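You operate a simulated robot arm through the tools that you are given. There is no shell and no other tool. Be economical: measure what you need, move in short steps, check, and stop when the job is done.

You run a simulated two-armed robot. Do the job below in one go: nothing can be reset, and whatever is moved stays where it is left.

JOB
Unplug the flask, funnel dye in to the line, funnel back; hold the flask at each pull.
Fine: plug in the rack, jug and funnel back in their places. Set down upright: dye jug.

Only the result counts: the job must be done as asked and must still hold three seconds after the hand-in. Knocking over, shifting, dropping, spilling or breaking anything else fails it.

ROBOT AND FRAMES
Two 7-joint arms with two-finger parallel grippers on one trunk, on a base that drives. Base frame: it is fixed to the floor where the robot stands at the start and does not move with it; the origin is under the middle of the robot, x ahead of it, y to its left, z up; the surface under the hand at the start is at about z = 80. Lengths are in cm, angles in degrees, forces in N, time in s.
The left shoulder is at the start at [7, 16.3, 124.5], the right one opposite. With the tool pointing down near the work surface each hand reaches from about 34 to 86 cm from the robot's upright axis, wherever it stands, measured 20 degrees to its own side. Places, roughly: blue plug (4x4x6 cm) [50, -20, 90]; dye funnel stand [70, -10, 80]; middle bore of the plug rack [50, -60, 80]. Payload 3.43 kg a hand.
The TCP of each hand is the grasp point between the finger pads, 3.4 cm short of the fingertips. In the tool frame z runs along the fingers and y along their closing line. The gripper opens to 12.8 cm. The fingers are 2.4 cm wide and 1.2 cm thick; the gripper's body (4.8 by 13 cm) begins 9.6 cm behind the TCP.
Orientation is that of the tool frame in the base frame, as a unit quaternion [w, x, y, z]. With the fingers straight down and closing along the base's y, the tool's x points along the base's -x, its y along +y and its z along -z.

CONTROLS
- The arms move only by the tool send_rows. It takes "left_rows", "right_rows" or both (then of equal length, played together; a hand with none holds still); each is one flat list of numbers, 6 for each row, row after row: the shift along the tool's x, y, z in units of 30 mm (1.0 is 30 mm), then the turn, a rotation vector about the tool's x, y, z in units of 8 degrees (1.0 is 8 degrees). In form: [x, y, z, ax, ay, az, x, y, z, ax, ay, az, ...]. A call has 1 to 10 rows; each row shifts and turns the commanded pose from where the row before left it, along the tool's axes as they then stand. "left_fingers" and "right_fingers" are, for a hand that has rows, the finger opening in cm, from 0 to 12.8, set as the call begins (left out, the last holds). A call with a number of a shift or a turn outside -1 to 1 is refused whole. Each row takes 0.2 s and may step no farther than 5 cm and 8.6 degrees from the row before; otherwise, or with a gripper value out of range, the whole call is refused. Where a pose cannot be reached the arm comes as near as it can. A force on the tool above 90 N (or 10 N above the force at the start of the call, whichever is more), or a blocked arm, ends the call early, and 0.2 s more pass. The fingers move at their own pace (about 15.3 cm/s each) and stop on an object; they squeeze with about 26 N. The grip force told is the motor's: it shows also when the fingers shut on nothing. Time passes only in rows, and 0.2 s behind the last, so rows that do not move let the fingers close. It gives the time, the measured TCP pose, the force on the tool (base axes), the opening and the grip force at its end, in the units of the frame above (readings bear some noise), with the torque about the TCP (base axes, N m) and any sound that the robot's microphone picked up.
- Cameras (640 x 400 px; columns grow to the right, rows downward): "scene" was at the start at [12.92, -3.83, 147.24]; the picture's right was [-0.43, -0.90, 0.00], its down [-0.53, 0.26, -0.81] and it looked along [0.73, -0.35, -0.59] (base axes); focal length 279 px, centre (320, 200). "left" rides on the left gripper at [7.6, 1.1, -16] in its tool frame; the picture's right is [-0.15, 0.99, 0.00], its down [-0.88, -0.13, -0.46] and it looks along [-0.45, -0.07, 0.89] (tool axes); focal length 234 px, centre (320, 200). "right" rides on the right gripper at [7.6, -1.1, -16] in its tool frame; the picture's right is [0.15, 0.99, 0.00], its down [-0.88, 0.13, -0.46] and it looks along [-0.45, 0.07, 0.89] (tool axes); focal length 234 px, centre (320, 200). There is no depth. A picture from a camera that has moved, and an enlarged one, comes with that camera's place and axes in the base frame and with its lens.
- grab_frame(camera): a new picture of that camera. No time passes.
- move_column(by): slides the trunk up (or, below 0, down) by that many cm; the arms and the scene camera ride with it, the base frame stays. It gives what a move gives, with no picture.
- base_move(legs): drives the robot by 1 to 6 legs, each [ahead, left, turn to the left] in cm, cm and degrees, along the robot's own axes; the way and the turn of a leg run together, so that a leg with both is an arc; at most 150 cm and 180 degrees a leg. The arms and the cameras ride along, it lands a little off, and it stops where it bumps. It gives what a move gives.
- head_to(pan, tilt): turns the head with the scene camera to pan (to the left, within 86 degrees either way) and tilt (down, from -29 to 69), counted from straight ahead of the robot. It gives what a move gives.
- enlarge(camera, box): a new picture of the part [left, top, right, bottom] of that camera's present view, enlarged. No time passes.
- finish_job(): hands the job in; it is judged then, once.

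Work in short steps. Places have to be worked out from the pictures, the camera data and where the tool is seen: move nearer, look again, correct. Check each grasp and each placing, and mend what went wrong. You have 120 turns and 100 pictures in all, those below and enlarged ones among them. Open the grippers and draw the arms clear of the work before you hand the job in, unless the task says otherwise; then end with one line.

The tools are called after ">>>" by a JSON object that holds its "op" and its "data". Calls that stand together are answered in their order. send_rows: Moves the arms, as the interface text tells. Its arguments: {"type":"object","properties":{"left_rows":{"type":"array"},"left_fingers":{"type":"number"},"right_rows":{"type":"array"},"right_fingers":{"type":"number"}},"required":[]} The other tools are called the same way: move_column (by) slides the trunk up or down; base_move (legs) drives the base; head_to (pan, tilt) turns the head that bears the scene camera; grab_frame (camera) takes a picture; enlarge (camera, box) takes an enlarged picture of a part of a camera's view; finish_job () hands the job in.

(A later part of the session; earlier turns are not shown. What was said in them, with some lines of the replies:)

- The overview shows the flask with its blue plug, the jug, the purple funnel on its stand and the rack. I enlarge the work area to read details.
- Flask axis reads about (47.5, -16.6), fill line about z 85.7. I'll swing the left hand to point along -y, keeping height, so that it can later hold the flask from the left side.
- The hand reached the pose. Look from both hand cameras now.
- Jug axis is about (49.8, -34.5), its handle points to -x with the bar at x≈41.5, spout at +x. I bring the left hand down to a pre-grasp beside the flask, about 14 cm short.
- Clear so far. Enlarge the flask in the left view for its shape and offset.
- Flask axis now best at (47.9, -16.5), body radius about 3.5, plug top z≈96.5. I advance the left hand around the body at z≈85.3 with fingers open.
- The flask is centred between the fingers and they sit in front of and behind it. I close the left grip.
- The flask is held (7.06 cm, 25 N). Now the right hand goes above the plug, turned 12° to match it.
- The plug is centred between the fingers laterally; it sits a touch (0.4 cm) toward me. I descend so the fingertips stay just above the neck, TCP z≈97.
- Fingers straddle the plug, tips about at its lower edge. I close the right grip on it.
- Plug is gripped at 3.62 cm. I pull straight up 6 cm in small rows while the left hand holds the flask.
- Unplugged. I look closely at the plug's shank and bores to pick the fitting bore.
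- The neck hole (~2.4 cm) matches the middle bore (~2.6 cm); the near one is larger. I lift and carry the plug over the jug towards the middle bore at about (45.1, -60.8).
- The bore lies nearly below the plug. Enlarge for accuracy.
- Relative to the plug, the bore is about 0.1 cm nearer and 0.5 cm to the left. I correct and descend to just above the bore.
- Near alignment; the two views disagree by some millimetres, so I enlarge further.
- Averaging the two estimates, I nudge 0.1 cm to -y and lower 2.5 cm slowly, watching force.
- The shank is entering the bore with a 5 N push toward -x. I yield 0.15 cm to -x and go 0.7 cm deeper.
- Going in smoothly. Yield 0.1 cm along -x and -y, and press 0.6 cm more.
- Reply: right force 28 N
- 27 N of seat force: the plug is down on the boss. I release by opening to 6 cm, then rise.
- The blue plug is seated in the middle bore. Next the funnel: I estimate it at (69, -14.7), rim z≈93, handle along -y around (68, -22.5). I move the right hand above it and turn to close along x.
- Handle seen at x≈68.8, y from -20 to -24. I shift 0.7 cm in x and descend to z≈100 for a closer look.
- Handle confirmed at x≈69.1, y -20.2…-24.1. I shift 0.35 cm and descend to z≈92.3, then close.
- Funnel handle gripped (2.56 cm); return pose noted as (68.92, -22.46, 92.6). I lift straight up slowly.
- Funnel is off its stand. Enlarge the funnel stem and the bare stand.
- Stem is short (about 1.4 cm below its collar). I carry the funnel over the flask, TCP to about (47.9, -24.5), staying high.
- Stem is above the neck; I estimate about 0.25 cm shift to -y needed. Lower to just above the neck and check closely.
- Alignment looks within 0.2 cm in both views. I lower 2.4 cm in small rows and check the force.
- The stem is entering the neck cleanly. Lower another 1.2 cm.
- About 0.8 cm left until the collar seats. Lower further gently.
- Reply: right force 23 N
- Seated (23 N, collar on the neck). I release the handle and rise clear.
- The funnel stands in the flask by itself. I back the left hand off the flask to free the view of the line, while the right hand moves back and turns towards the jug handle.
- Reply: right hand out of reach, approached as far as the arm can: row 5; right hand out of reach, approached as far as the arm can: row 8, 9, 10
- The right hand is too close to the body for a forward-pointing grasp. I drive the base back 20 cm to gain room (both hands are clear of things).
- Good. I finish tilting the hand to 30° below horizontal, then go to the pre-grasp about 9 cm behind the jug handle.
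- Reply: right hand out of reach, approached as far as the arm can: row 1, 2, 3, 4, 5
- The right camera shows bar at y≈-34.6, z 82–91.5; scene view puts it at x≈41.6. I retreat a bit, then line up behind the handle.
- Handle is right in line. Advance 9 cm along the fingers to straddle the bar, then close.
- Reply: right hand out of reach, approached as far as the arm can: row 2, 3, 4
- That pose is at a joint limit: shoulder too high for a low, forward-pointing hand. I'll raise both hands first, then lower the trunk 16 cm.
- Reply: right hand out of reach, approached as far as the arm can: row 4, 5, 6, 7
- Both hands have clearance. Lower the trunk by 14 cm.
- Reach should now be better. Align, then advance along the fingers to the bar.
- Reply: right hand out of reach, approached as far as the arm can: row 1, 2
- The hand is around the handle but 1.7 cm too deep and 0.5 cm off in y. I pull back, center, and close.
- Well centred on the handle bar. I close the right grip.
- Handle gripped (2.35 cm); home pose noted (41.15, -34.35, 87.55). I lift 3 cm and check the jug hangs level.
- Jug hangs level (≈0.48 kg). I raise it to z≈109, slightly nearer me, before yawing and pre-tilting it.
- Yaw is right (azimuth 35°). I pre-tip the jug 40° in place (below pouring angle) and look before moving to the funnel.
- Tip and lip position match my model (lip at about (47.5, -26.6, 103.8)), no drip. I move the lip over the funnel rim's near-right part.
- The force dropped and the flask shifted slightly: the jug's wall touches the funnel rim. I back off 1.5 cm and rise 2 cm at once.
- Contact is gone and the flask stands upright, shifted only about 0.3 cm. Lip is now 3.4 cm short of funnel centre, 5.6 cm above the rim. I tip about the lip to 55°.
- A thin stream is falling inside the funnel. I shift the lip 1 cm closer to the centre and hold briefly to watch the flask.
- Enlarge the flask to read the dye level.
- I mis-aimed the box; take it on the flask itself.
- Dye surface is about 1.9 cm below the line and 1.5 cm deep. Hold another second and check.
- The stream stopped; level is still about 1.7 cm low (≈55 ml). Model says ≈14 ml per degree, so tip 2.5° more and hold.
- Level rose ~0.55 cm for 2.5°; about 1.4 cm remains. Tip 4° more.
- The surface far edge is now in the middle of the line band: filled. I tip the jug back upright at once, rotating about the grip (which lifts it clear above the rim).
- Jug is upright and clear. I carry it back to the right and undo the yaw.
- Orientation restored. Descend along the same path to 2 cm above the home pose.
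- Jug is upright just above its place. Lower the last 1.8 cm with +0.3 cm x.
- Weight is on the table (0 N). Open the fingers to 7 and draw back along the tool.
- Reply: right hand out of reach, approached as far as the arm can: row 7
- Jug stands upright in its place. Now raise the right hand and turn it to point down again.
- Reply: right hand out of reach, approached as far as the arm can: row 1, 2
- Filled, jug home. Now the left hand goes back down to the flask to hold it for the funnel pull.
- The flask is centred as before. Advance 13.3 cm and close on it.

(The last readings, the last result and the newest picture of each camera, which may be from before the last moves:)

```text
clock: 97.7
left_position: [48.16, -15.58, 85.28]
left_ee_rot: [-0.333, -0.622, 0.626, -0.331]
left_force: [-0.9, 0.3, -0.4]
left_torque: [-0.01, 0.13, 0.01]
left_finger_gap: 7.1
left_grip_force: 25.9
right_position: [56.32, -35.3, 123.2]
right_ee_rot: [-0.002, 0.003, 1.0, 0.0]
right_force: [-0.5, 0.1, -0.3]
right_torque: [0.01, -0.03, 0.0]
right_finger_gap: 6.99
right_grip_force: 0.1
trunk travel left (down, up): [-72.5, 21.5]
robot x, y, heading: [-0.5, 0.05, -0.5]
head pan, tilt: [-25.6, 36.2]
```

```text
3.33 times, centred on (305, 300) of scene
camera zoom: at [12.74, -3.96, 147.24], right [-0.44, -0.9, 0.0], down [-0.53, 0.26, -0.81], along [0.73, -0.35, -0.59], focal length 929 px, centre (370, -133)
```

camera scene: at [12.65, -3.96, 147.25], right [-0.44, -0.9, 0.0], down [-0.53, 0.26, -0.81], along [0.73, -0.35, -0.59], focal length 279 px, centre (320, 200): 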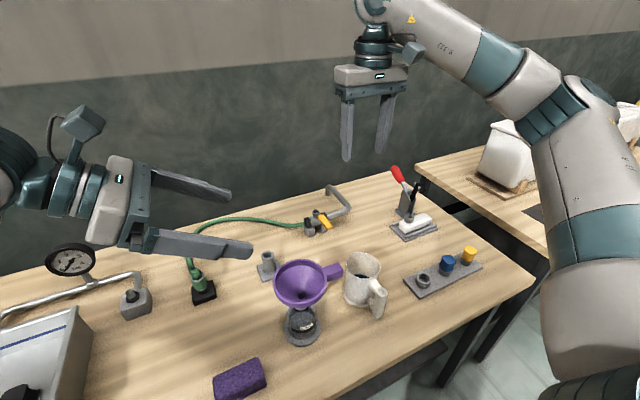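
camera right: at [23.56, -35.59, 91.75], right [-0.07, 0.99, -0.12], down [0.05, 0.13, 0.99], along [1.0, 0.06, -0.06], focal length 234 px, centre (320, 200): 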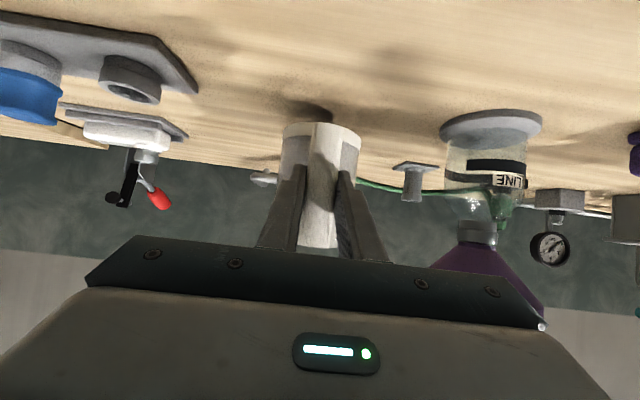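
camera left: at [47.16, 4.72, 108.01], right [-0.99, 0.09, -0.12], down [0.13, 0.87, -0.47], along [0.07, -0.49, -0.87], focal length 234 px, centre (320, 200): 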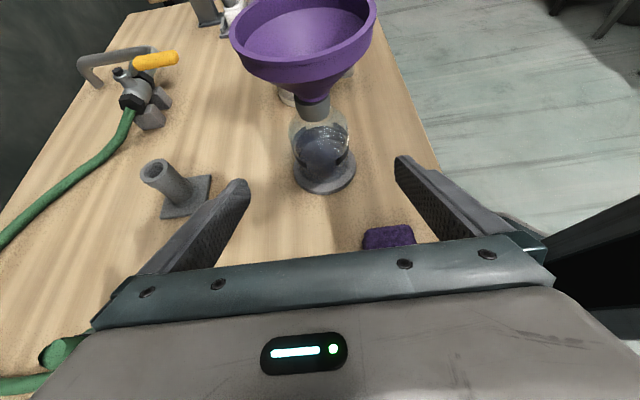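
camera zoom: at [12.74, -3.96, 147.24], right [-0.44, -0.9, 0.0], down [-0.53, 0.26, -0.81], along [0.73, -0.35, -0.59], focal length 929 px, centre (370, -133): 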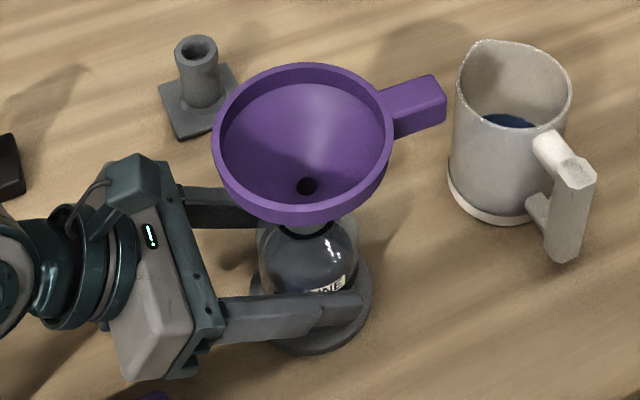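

Flask held. Right hand moves above the funnel handle (≈(48.0, -24.3)) and turns 90° to close across it.

>>> {"op": "send_rows", "data": {"right_rows": [0.458, 0.606, 0.611, 0, 0, 0, 0.458, 0.606, 0.611, 0, 0, 0, 0.458, 0.606, 0.611, 0, 0, 0, 0.458, 0.606, 0.611, 0, 0, 0, 0.458, 0.606, 0.611, 0, 0, 0, 0.458, 0.606, 0.611, 0, 0, 0, 0, 0, 0, 0, 0, 1, 0, 0, 0, 0, 0, 1, 0, 0, 0, 0, 0, 1, 0, 0, 0, 0, 0, 1]}}

>>> {"op": "send_rows", "data": {"right_rows": [0, 0, 0, 0, 0, 1, 0, 0, 0, 0, 0, 1, 0, 0, 0, 0, 0, 1, 0, 0, 0, 0, 0, 1, 0, 0, 0, 0, 0, 1, 0, 0, 0, 0, 0, 1, 0, 0, 0, 0, 0, 1, 0, 0, 0, 0, 0, 0.25]}}

>>> {"op": "grab_frame", "data": {"camera": "right"}}

```text
clock: 99.9
left_position: [48.08, -15.34, 85.42]
left_ee_rot: [-0.332, -0.623, 0.625, -0.332]
left_force: [-0.8, -0.1, 0.6]
left_torque: [0.03, 0.14, 0.04]
left_finger_gap: 7.06
left_grip_force: 25.5
right_position: [48.07, -24.08, 112.24]
right_ee_rot: [-0.002, 0.28, 0.96, 0.0]
right_force: [-0.5, -0.6, 0.3]
right_torque: [0.01, 0.0, 0.01]
right_finger_gap: 6.98
right_grip_force: 0.1
trunk travel left (down, up): [-72.5, 21.5]
robot x, y, heading: [-0.19, -0.03, -0.2]
head pan, tilt: [-25.6, 36.2]
```

```text
clock: 101.7
left_position: [48.22, -15.34, 85.45]
left_ee_rot: [-0.332, -0.623, 0.626, -0.331]
left_force: [-0.5, 0.2, 1.2]
left_torque: [0.02, 0.27, 0.0]
left_finger_gap: 7.09
left_grip_force: 26.3
right_position: [48.06, -24.17, 112.19]
right_ee_rot: [-0.001, 0.71, 0.704, 0.0]
right_force: [0.9, -0.1, -0.3]
right_torque: [0.0, -0.01, 0.05]
right_finger_gap: 7.0
right_grip_force: 0.0
trunk travel left (down, up): [-72.5, 21.5]
robot x, y, heading: [0.16, -0.17, -0.5]
head pan, tilt: [-25.6, 36.2]
```

```text
8 pictures are left
camera right: at [47.03, -16.73, 128.16], right [0.99, 0.14, 0.0], down [0.13, -0.88, 0.45], along [0.06, -0.45, -0.89], focal length 234 px, centre (320, 200)
```

right: 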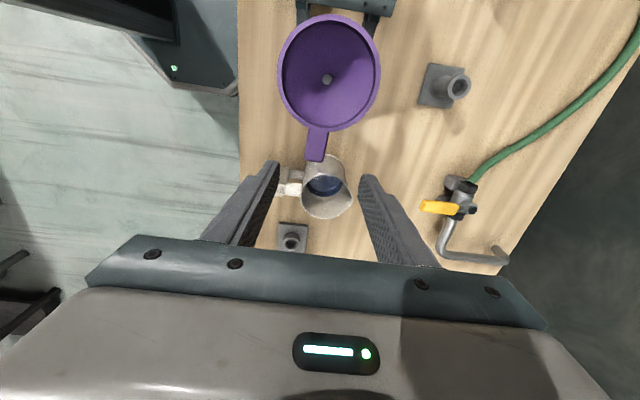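

Handle centre reads x≈47.5, y -22.4…-26. Shift -0.5 cm in x and descend to z≈98.6, then close.

>>> {"op": "send_rows", "data": {"right_rows": [0, -0.167, 0.907, 0, 0, 0, 0, 0, 0.907, 0, 0, 0, 0, 0, 0.907, 0, 0, 0, 0, 0, 0.907, 0, 0, 0, 0, 0, 0.907, 0, 0, 0]}}

>>> {"op": "send_rows", "data": {"right_rows": [0, 0, 0, 0, 0, 0, 0, 0, 0, 0, 0, 0, 0, 0, 0, 0, 0, 0, 0, 0, 0, 0, 0, 0], "right_fingers": 0}}

>>> {"op": "grab_frame", "data": {"camera": "right"}}

```text
clock: 102.9
left_position: [48.02, -15.42, 85.42]
left_ee_rot: [-0.333, -0.623, 0.625, -0.332]
left_force: [-0.9, -0.3, 1.5]
left_torque: [-0.05, 0.26, -0.02]
left_finger_gap: 7.07
left_grip_force: 25.7
right_position: [47.36, -24.11, 98.63]
right_ee_rot: [-0.001, 0.708, 0.706, 0.0]
right_force: [-0.4, -0.5, -0.7]
right_torque: [-0.01, -0.02, 0.01]
right_finger_gap: 7.02
right_grip_force: 0.0
trunk travel left (down, up): [-72.5, 21.5]
robot x, y, heading: [-0.36, 0.06, -0.2]
head pan, tilt: [-25.6, 36.2]
```

```text
clock: 103.9
left_position: [48.06, -15.44, 85.4]
left_ee_rot: [-0.334, -0.622, 0.626, -0.331]
left_force: [-12.6, 3.4, 4.4]
left_torque: [-0.41, -1.14, -0.33]
left_finger_gap: 7.08
left_grip_force: 25.9
right_position: [47.42, -24.11, 98.66]
right_ee_rot: [-0.001, 0.709, 0.705, 0.0]
right_force: [13.1, -2.3, -2.3]
right_torque: [-0.21, -0.33, -0.83]
right_finger_gap: 2.63
right_grip_force: 26.5
trunk travel left (down, up): [-72.5, 21.5]
robot x, y, heading: [-0.06, 0.14, -0.3]
head pan, tilt: [-25.6, 36.2]
```

```text
7 pictures are left
camera right: at [46.27, -16.63, 114.62], right [0.99, 0.14, 0.0], down [0.13, -0.88, 0.45], along [0.06, -0.45, -0.89], focal length 234 px, centre (320, 200)
```

right: 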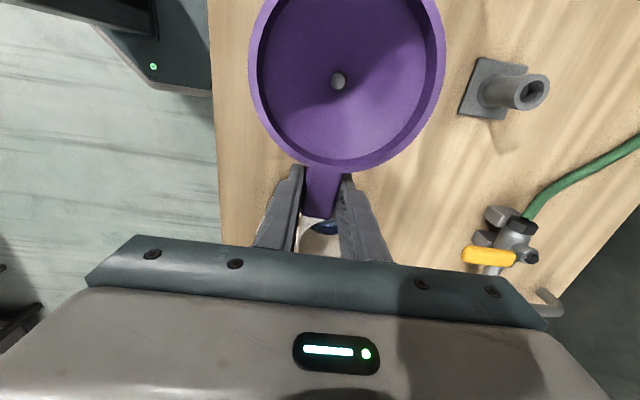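

Gripped, but with 13 N sideways: the handle is a bit further in +x. I relieve by moving +0.3 cm x.

>>> {"op": "send_rows", "data": {"right_rows": [0, 0.1, 0, 0, 0, 0, 0, 0, 0, 0, 0, 0]}}

```text
clock: 104.5
left_position: [48.15, -15.35, 85.54]
left_ee_rot: [-0.332, -0.623, 0.626, -0.331]
left_force: [-1.9, -0.7, -0.2]
left_torque: [0.06, 0.42, 0.48]
left_finger_gap: 7.09
left_grip_force: 25.9
right_position: [47.57, -24.07, 98.62]
right_ee_rot: [-0.002, 0.708, 0.706, -0.001]
right_force: [-1.0, -0.9, 6.8]
right_torque: [0.19, -0.06, -0.48]
right_finger_gap: 2.61
right_grip_force: 25.5
trunk travel left (down, up): [-72.5, 21.5]
robot x, y, heading: [0.14, -0.4, -0.3]
head pan, tilt: [-25.6, 36.2]
```

Side force relieved. Pull straight up slowly while the left hand holds the flask.

>>> {"op": "send_rows", "data": {"right_rows": [0, 0, -0.15, 0, 0, 0, 0, 0, -0.2, 0, 0, 0, 0, 0, -0.3, 0, 0, 0, 0, 0, -0.4, 0, 0, 0, 0, 0, -0.6, 0, 0, 0, 0, 0, -0.7, 0, 0, 0, 0, 0, -0.7, 0, 0, 0, 0, 0, -0.7, 0, 0, 0, 0, 0, -0.7, 0, 0, 0, 0, 0, 0, 0, 0, 0]}}

>>> {"op": "grab_frame", "data": {"camera": "right"}}

```text
clock: 106.7
left_position: [48.09, -15.4, 85.31]
left_ee_rot: [-0.333, -0.623, 0.626, -0.331]
left_force: [0.4, 0.3, -0.8]
left_torque: [0.04, 0.17, -0.06]
left_finger_gap: 7.08
left_grip_force: 26.3
right_position: [47.76, -23.93, 111.77]
right_ee_rot: [-0.001, 0.709, 0.705, 0.0]
right_force: [0.4, 0.9, 0.0]
right_torque: [-0.09, -0.01, 0.0]
right_finger_gap: 2.57
right_grip_force: 26.4
trunk travel left (down, up): [-72.5, 21.5]
robot x, y, heading: [-0.36, -0.19, -0.5]
head pan, tilt: [-25.6, 36.2]
```

```text
6 pictures are left
camera right: at [46.67, -16.6, 127.66], right [0.99, 0.14, 0.0], down [0.13, -0.88, 0.45], along [0.06, -0.45, -0.89], focal length 234 px, centre (320, 200)
```

right: 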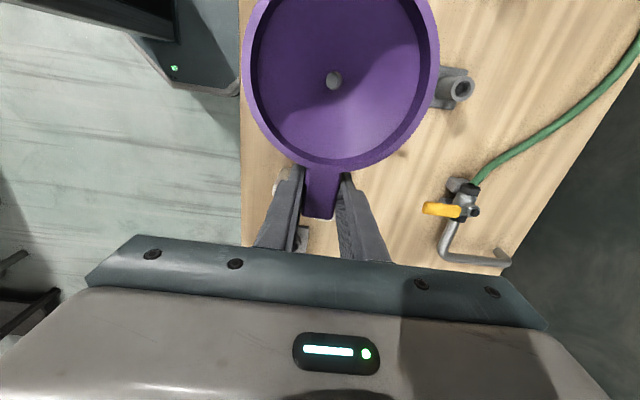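

Funnel is out, seated in the hand almost as before (0.15 cm deeper). I carry it over the stand to TCP (69.0, -22.3) and come down to 95.8.

>>> {"op": "send_rows", "data": {"right_rows": [0.068, 0.885, 0, 0, 0, 0, 0.068, 0.885, 0, 0, 0, 0, 0.068, 0.885, 0, 0, 0, 0, 0.068, 0.885, 0, 0, 0, 0, 0.068, 0.885, 0, 0, 0, 0, 0.068, 0.885, 0, 0, 0, 0, 0.068, 0.885, 0, 0, 0, 0, 0.068, 0.885, 0, 0, 0, 0, 0, 0, 0, 0, 0, 0]}}

>>> {"op": "send_rows", "data": {"right_rows": [0, 0, 0.9, 0, 0, 0, 0, 0, 0.9, 0, 0, 0, 0, 0, 0.9, 0, 0, 0, 0, 0, 0.9, 0, 0, 0, 0, 0, 0.9, 0, 0, 0, 0, 0, 0.8, 0, 0, 0, 0, 0, 0, 0, 0, 0]}}

>>> {"op": "enlarge", "data": {"camera": "scene", "box": [235, 210, 315, 290]}}

```text
clock: 108.7
left_position: [48.26, -15.46, 85.54]
left_ee_rot: [-0.332, -0.623, 0.626, -0.331]
left_force: [-0.2, 1.0, 0.2]
left_torque: [-0.13, 0.08, -0.02]
left_finger_gap: 7.08
left_grip_force: 26.1
right_position: [69.19, -22.45, 111.78]
right_ee_rot: [-0.002, 0.709, 0.705, -0.001]
right_force: [-0.3, -0.4, -0.6]
right_torque: [-0.05, 0.02, 0.0]
right_finger_gap: 2.57
right_grip_force: 26.0
trunk travel left (down, up): [-72.5, 21.5]
robot x, y, heading: [-0.19, -0.13, -0.3]
head pan, tilt: [-25.6, 36.2]
```

```text
clock: 110.3
left_position: [48.19, -15.46, 85.45]
left_ee_rot: [-0.333, -0.622, 0.626, -0.331]
left_force: [0.0, 0.6, 0.3]
left_torque: [0.06, 0.17, 0.0]
left_finger_gap: 7.08
left_grip_force: 26.0
right_position: [68.95, -22.73, 96.03]
right_ee_rot: [-0.002, 0.709, 0.706, -0.001]
right_force: [-0.2, -0.3, -1.4]
right_torque: [-0.07, 0.0, -0.01]
right_finger_gap: 2.53
right_grip_force: 25.9
trunk travel left (down, up): [-72.5, 21.5]
robot x, y, heading: [-0.18, -0.47, -0.4]
head pan, tilt: [-25.6, 36.2]
```

```text
5.00 times, centred on (275, 250) of scene
camera zoom: at [12.74, -3.95, 147.24], right [-0.44, -0.9, 0.0], down [-0.53, 0.26, -0.81], along [0.73, -0.35, -0.59], focal length 1393 px, centre (545, -50)
```

zoom: 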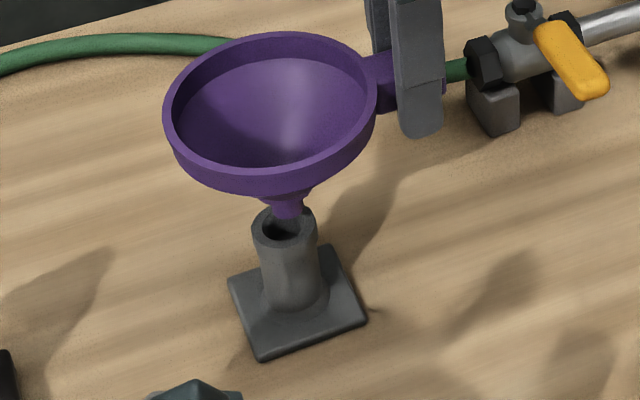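

The stem sits about 0.4 cm to the image right of the bore, matching the y reading of -22.6 instead of -22.3. I correct +0.33 y, +0.12 x and lower 2 cm.

>>> {"op": "send_rows", "data": {"right_rows": [0.11, 0.04, 0, 0, 0, 0, 0, 0, 0.15, 0, 0, 0, 0, 0, 0.17, 0, 0, 0, 0, 0, 0.17, 0, 0, 0, 0, 0, 0.17, 0, 0, 0]}}

>>> {"op": "enlarge", "data": {"camera": "scene", "box": [235, 210, 315, 290]}}

```text
clock: 111.5
left_position: [48.12, -15.49, 85.42]
left_ee_rot: [-0.332, -0.623, 0.626, -0.332]
left_force: [0.6, 0.3, 0.0]
left_torque: [-0.02, 0.13, -0.02]
left_finger_gap: 7.08
left_grip_force: 25.6
right_position: [69.26, -22.29, 94.1]
right_ee_rot: [-0.001, 0.708, 0.706, -0.001]
right_force: [-0.6, 0.7, -0.3]
right_torque: [-0.03, 0.05, 0.08]
right_finger_gap: 2.57
right_grip_force: 26.0
trunk travel left (down, up): [-72.5, 21.5]
robot x, y, heading: [-0.19, 0.05, -0.5]
head pan, tilt: [-25.6, 36.2]
```

```text
5.00 times, centred on (275, 250) of scene
camera zoom: at [12.74, -3.95, 147.24], right [-0.44, -0.9, 0.0], down [-0.53, 0.26, -0.81], along [0.73, -0.35, -0.59], focal length 1393 px, centre (545, -50)
```

zoom: 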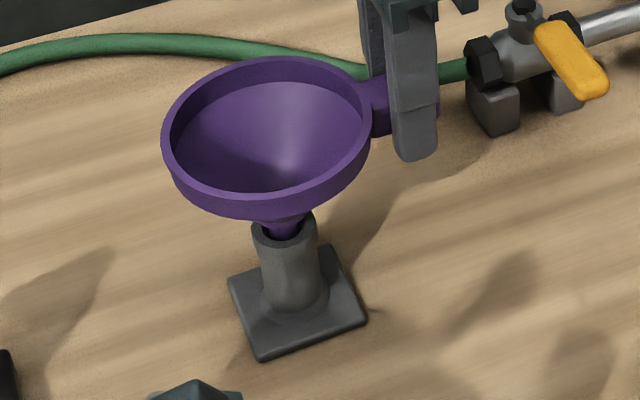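

The stem is entering the stand's bore without force. Lower 1.2 cm gently.

>>> {"op": "send_rows", "data": {"right_rows": [0, 0, 0.1, 0, 0, 0, 0, 0, 0.1, 0, 0, 0, 0, 0, 0.1, 0, 0, 0, 0, 0, 0.1, 0, 0, 0]}}

```text
clock: 112.5
left_position: [48.25, -15.38, 85.5]
left_ee_rot: [-0.332, -0.623, 0.626, -0.331]
left_force: [-1.5, -0.4, -0.4]
left_torque: [0.06, -0.02, -0.03]
left_finger_gap: 7.06
left_grip_force: 25.9
right_position: [69.16, -22.34, 92.76]
right_ee_rot: [-0.002, 0.709, 0.705, -0.001]
right_force: [-0.2, -0.2, 1.0]
right_torque: [0.0, -0.02, 0.01]
right_finger_gap: 2.58
right_grip_force: 25.6
trunk travel left (down, up): [-72.5, 21.5]
robot x, y, heading: [-0.25, -0.11, -0.2]
head pan, tilt: [-25.6, 36.2]
```

Nearly seated (z 92.8, home 92.6). A bit more until it presses.

>>> {"op": "send_rows", "data": {"right_rows": [0, 0, 0.05, 0, 0, 0, 0, 0, 0.05, 0, 0, 0]}}

>>> {"op": "enlarge", "data": {"camera": "scene", "box": [235, 210, 315, 290]}}

```text
clock: 113.1
left_position: [47.91, -15.42, 85.48]
left_ee_rot: [-0.332, -0.623, 0.626, -0.332]
left_force: [0.1, 0.5, 0.5]
left_torque: [0.08, 0.12, -0.04]
left_finger_gap: 7.1
left_grip_force: 26.5
right_position: [69.07, -22.48, 92.63]
right_ee_rot: [-0.001, 0.709, 0.706, 0.001]
right_force: [-1.5, -3.6, 13.8]
right_torque: [0.68, 0.05, 0.06]
right_finger_gap: 2.55
right_grip_force: 25.6
trunk travel left (down, up): [-72.5, 21.5]
robot x, y, heading: [-0.19, 0.21, -0.4]
head pan, tilt: [-25.6, 36.2]
```

```text
5.00 times, centred on (275, 250) of scene
camera zoom: at [12.55, -3.97, 147.28], right [-0.44, -0.9, 0.0], down [-0.53, 0.26, -0.81], along [0.73, -0.35, -0.59], focal length 1393 px, centre (545, -50)
```

zoom: 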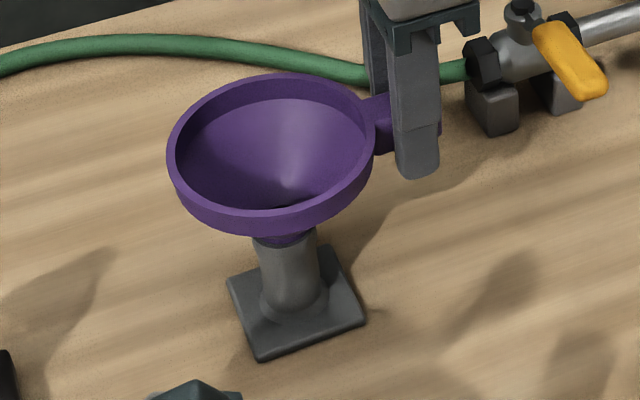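

Seated on the stand (14 N, home height). Release the handle and rise; also release and back the left hand off the flask.

>>> {"op": "send_rows", "data": {"right_rows": [0, 0, -0.03, 0, 0, 0, 0, 0, 0, 0, 0, 0, 0, 0, 0, 0, 0, 0, 0, 0, -0.4, 0, 0, 0, 0, 0, -0.9, 0, 0, 0, 0, 0, -0.9, 0, 0, 0, 0, 0, -0.9, 0, 0, 0, 0, 0, -0.9, 0, 0, 0, 0, 0, -0.9, 0, 0, 0, 0, 0, -0.9, 0, 0, 0], "right_fingers": 7, "left_rows": [0, 0, 0, 0, 0, 0, 0, 0, 0, 0, 0, 0, 0, 0, 0, 0, 0, 0, 0, 0, 0, 0, 0, 0, 0, 0, -0.4, 0, 0, 0, 0, 0, -0.8, 0, 0, 0, 0, 0, -0.8, 0, 0, 0, 0, 0, -0.8, 0, 0, 0, 0, 0, -0.8, 0, 0, 0, 0, 0, -0.8, 0, 0, 0], "left_fingers": 12.8}}

>>> {"op": "enlarge", "data": {"camera": "scene", "box": [220, 210, 500, 370]}}

```text
clock: 115.3
left_position: [48.27, -4.19, 92.87]
left_ee_rot: [-0.332, -0.623, 0.625, -0.333]
left_force: [-0.3, 0.7, -0.3]
left_torque: [0.0, 0.0, 0.01]
left_finger_gap: 12.81
left_grip_force: 0.1
right_position: [69.32, -22.27, 110.28]
right_ee_rot: [-0.002, 0.708, 0.706, 0.0]
right_force: [-0.6, 0.4, 0.3]
right_torque: [-0.03, -0.03, -0.02]
right_finger_gap: 6.98
right_grip_force: 0.1
trunk travel left (down, up): [-72.5, 21.5]
robot x, y, heading: [-0.4, 0.11, -0.3]
head pan, tilt: [-25.6, 36.2]
```

```text
2.29 times, centred on (360, 290) of scene
camera zoom: at [12.67, -3.84, 147.24], right [-0.44, -0.9, 0.0], down [-0.53, 0.26, -0.81], along [0.73, -0.35, -0.59], focal length 637 px, centre (229, -6)
```

zoom: 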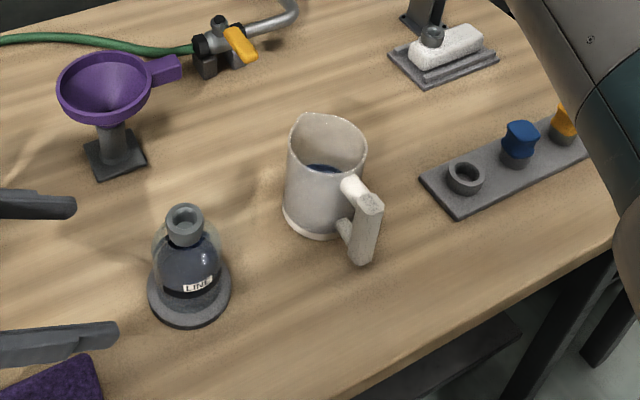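

Everything is in place. Check the final dye level against the line.

>>> {"op": "enlarge", "data": {"camera": "scene", "box": [276, 292, 330, 340]}}

```text
8.33 times, centred on (303, 316) of scene
camera zoom: at [12.67, -3.84, 147.24], right [-0.44, -0.9, 0.0], down [-0.53, 0.26, -0.81], along [0.73, -0.35, -0.59], focal length 2322 px, centre (462, -767)
```

zoom: 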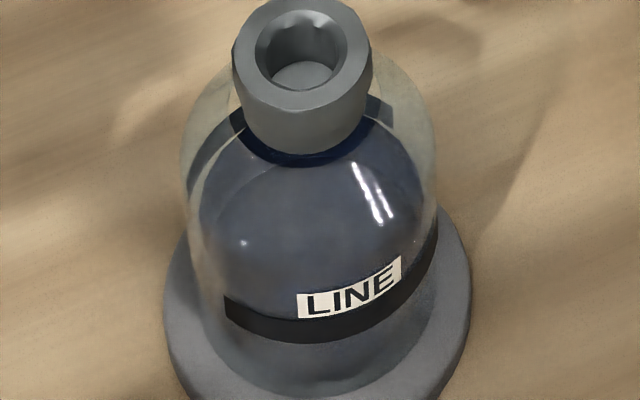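

Level sits at the line. Draw both arms up and clear, then hand in.

>>> {"op": "send_rows", "data": {"left_rows": [0.83, 0, -0.556, 0, 0, 0, 0.83, 0, -0.556, 0, 0, 0, 0.83, 0, -0.556, 0, 0, 0, 0.83, 0, -0.556, 0, 0, 0, 0.83, 0, -0.556, 0, 0, 0, 0.83, 0, -0.556, 0, 0, 0, 0.83, 0, -0.556, 0, 0, 0, 0.83, 0, -0.556, 0, 0, 0], "left_fingers": 12.8, "right_rows": [0, 0, -0.6, 0, 0, 0, 0, 0, -0.6, 0, 0, 0, 0, 0, -0.6, 0, 0, 0, 0, 0, -0.6, 0, 0, 0, -0.8, 0, -0.3, 0, 0, 0, -0.8, 0, -0.3, 0, 0, 0, -0.8, 0, -0.3, 0, 0, 0, -0.8, 0, -0.3, 0, 0, 0], "right_fingers": 12.8}}

>>> {"op": "grab_frame", "data": {"camera": "scene"}}

```text
clock: 117.1
left_position: [48.2, -4.14, 116.6]
left_ee_rot: [-0.332, -0.623, 0.626, -0.331]
left_force: [-0.6, -0.1, 0.4]
left_torque: [0.03, -0.02, 0.01]
left_finger_gap: 12.81
left_grip_force: 0.0
right_position: [69.48, -32.07, 120.75]
right_ee_rot: [-0.003, 0.709, 0.705, 0.0]
right_force: [-0.5, 0.4, 1.2]
right_torque: [0.06, 0.0, -0.01]
right_finger_gap: 12.83
right_grip_force: 0.1
trunk travel left (down, up): [-72.5, 21.5]
robot x, y, heading: [-0.08, -0.45, -0.3]
head pan, tilt: [-25.6, 36.2]
```

```text
0 pictures are left
camera scene: at [12.69, -4.14, 147.23], right [-0.44, -0.9, 0.0], down [-0.53, 0.26, -0.81], along [0.73, -0.35, -0.59], focal length 279 px, centre (320, 200)
```

scene: 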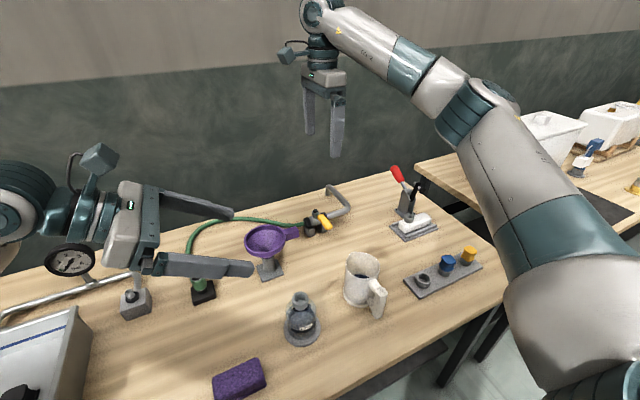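

All is in place: the plug is in the rack, the funnel is on its stand, the jug is upright, and the flask is filled to the line. Both arms are clear, so I hand in.

>>> {"op": "finish_job", "data": {}}

```text
The job is handed in.
```

The job is handed in: the flask is unplugged and filled to the line, the blue plug is in the rack's middle bore, and the funnel is on its stand. The jug is upright within about 0.4 cm of its place; the flask was held at both pulls but sits about 0.3 cm off because the jug nudged the funnel before pouring.
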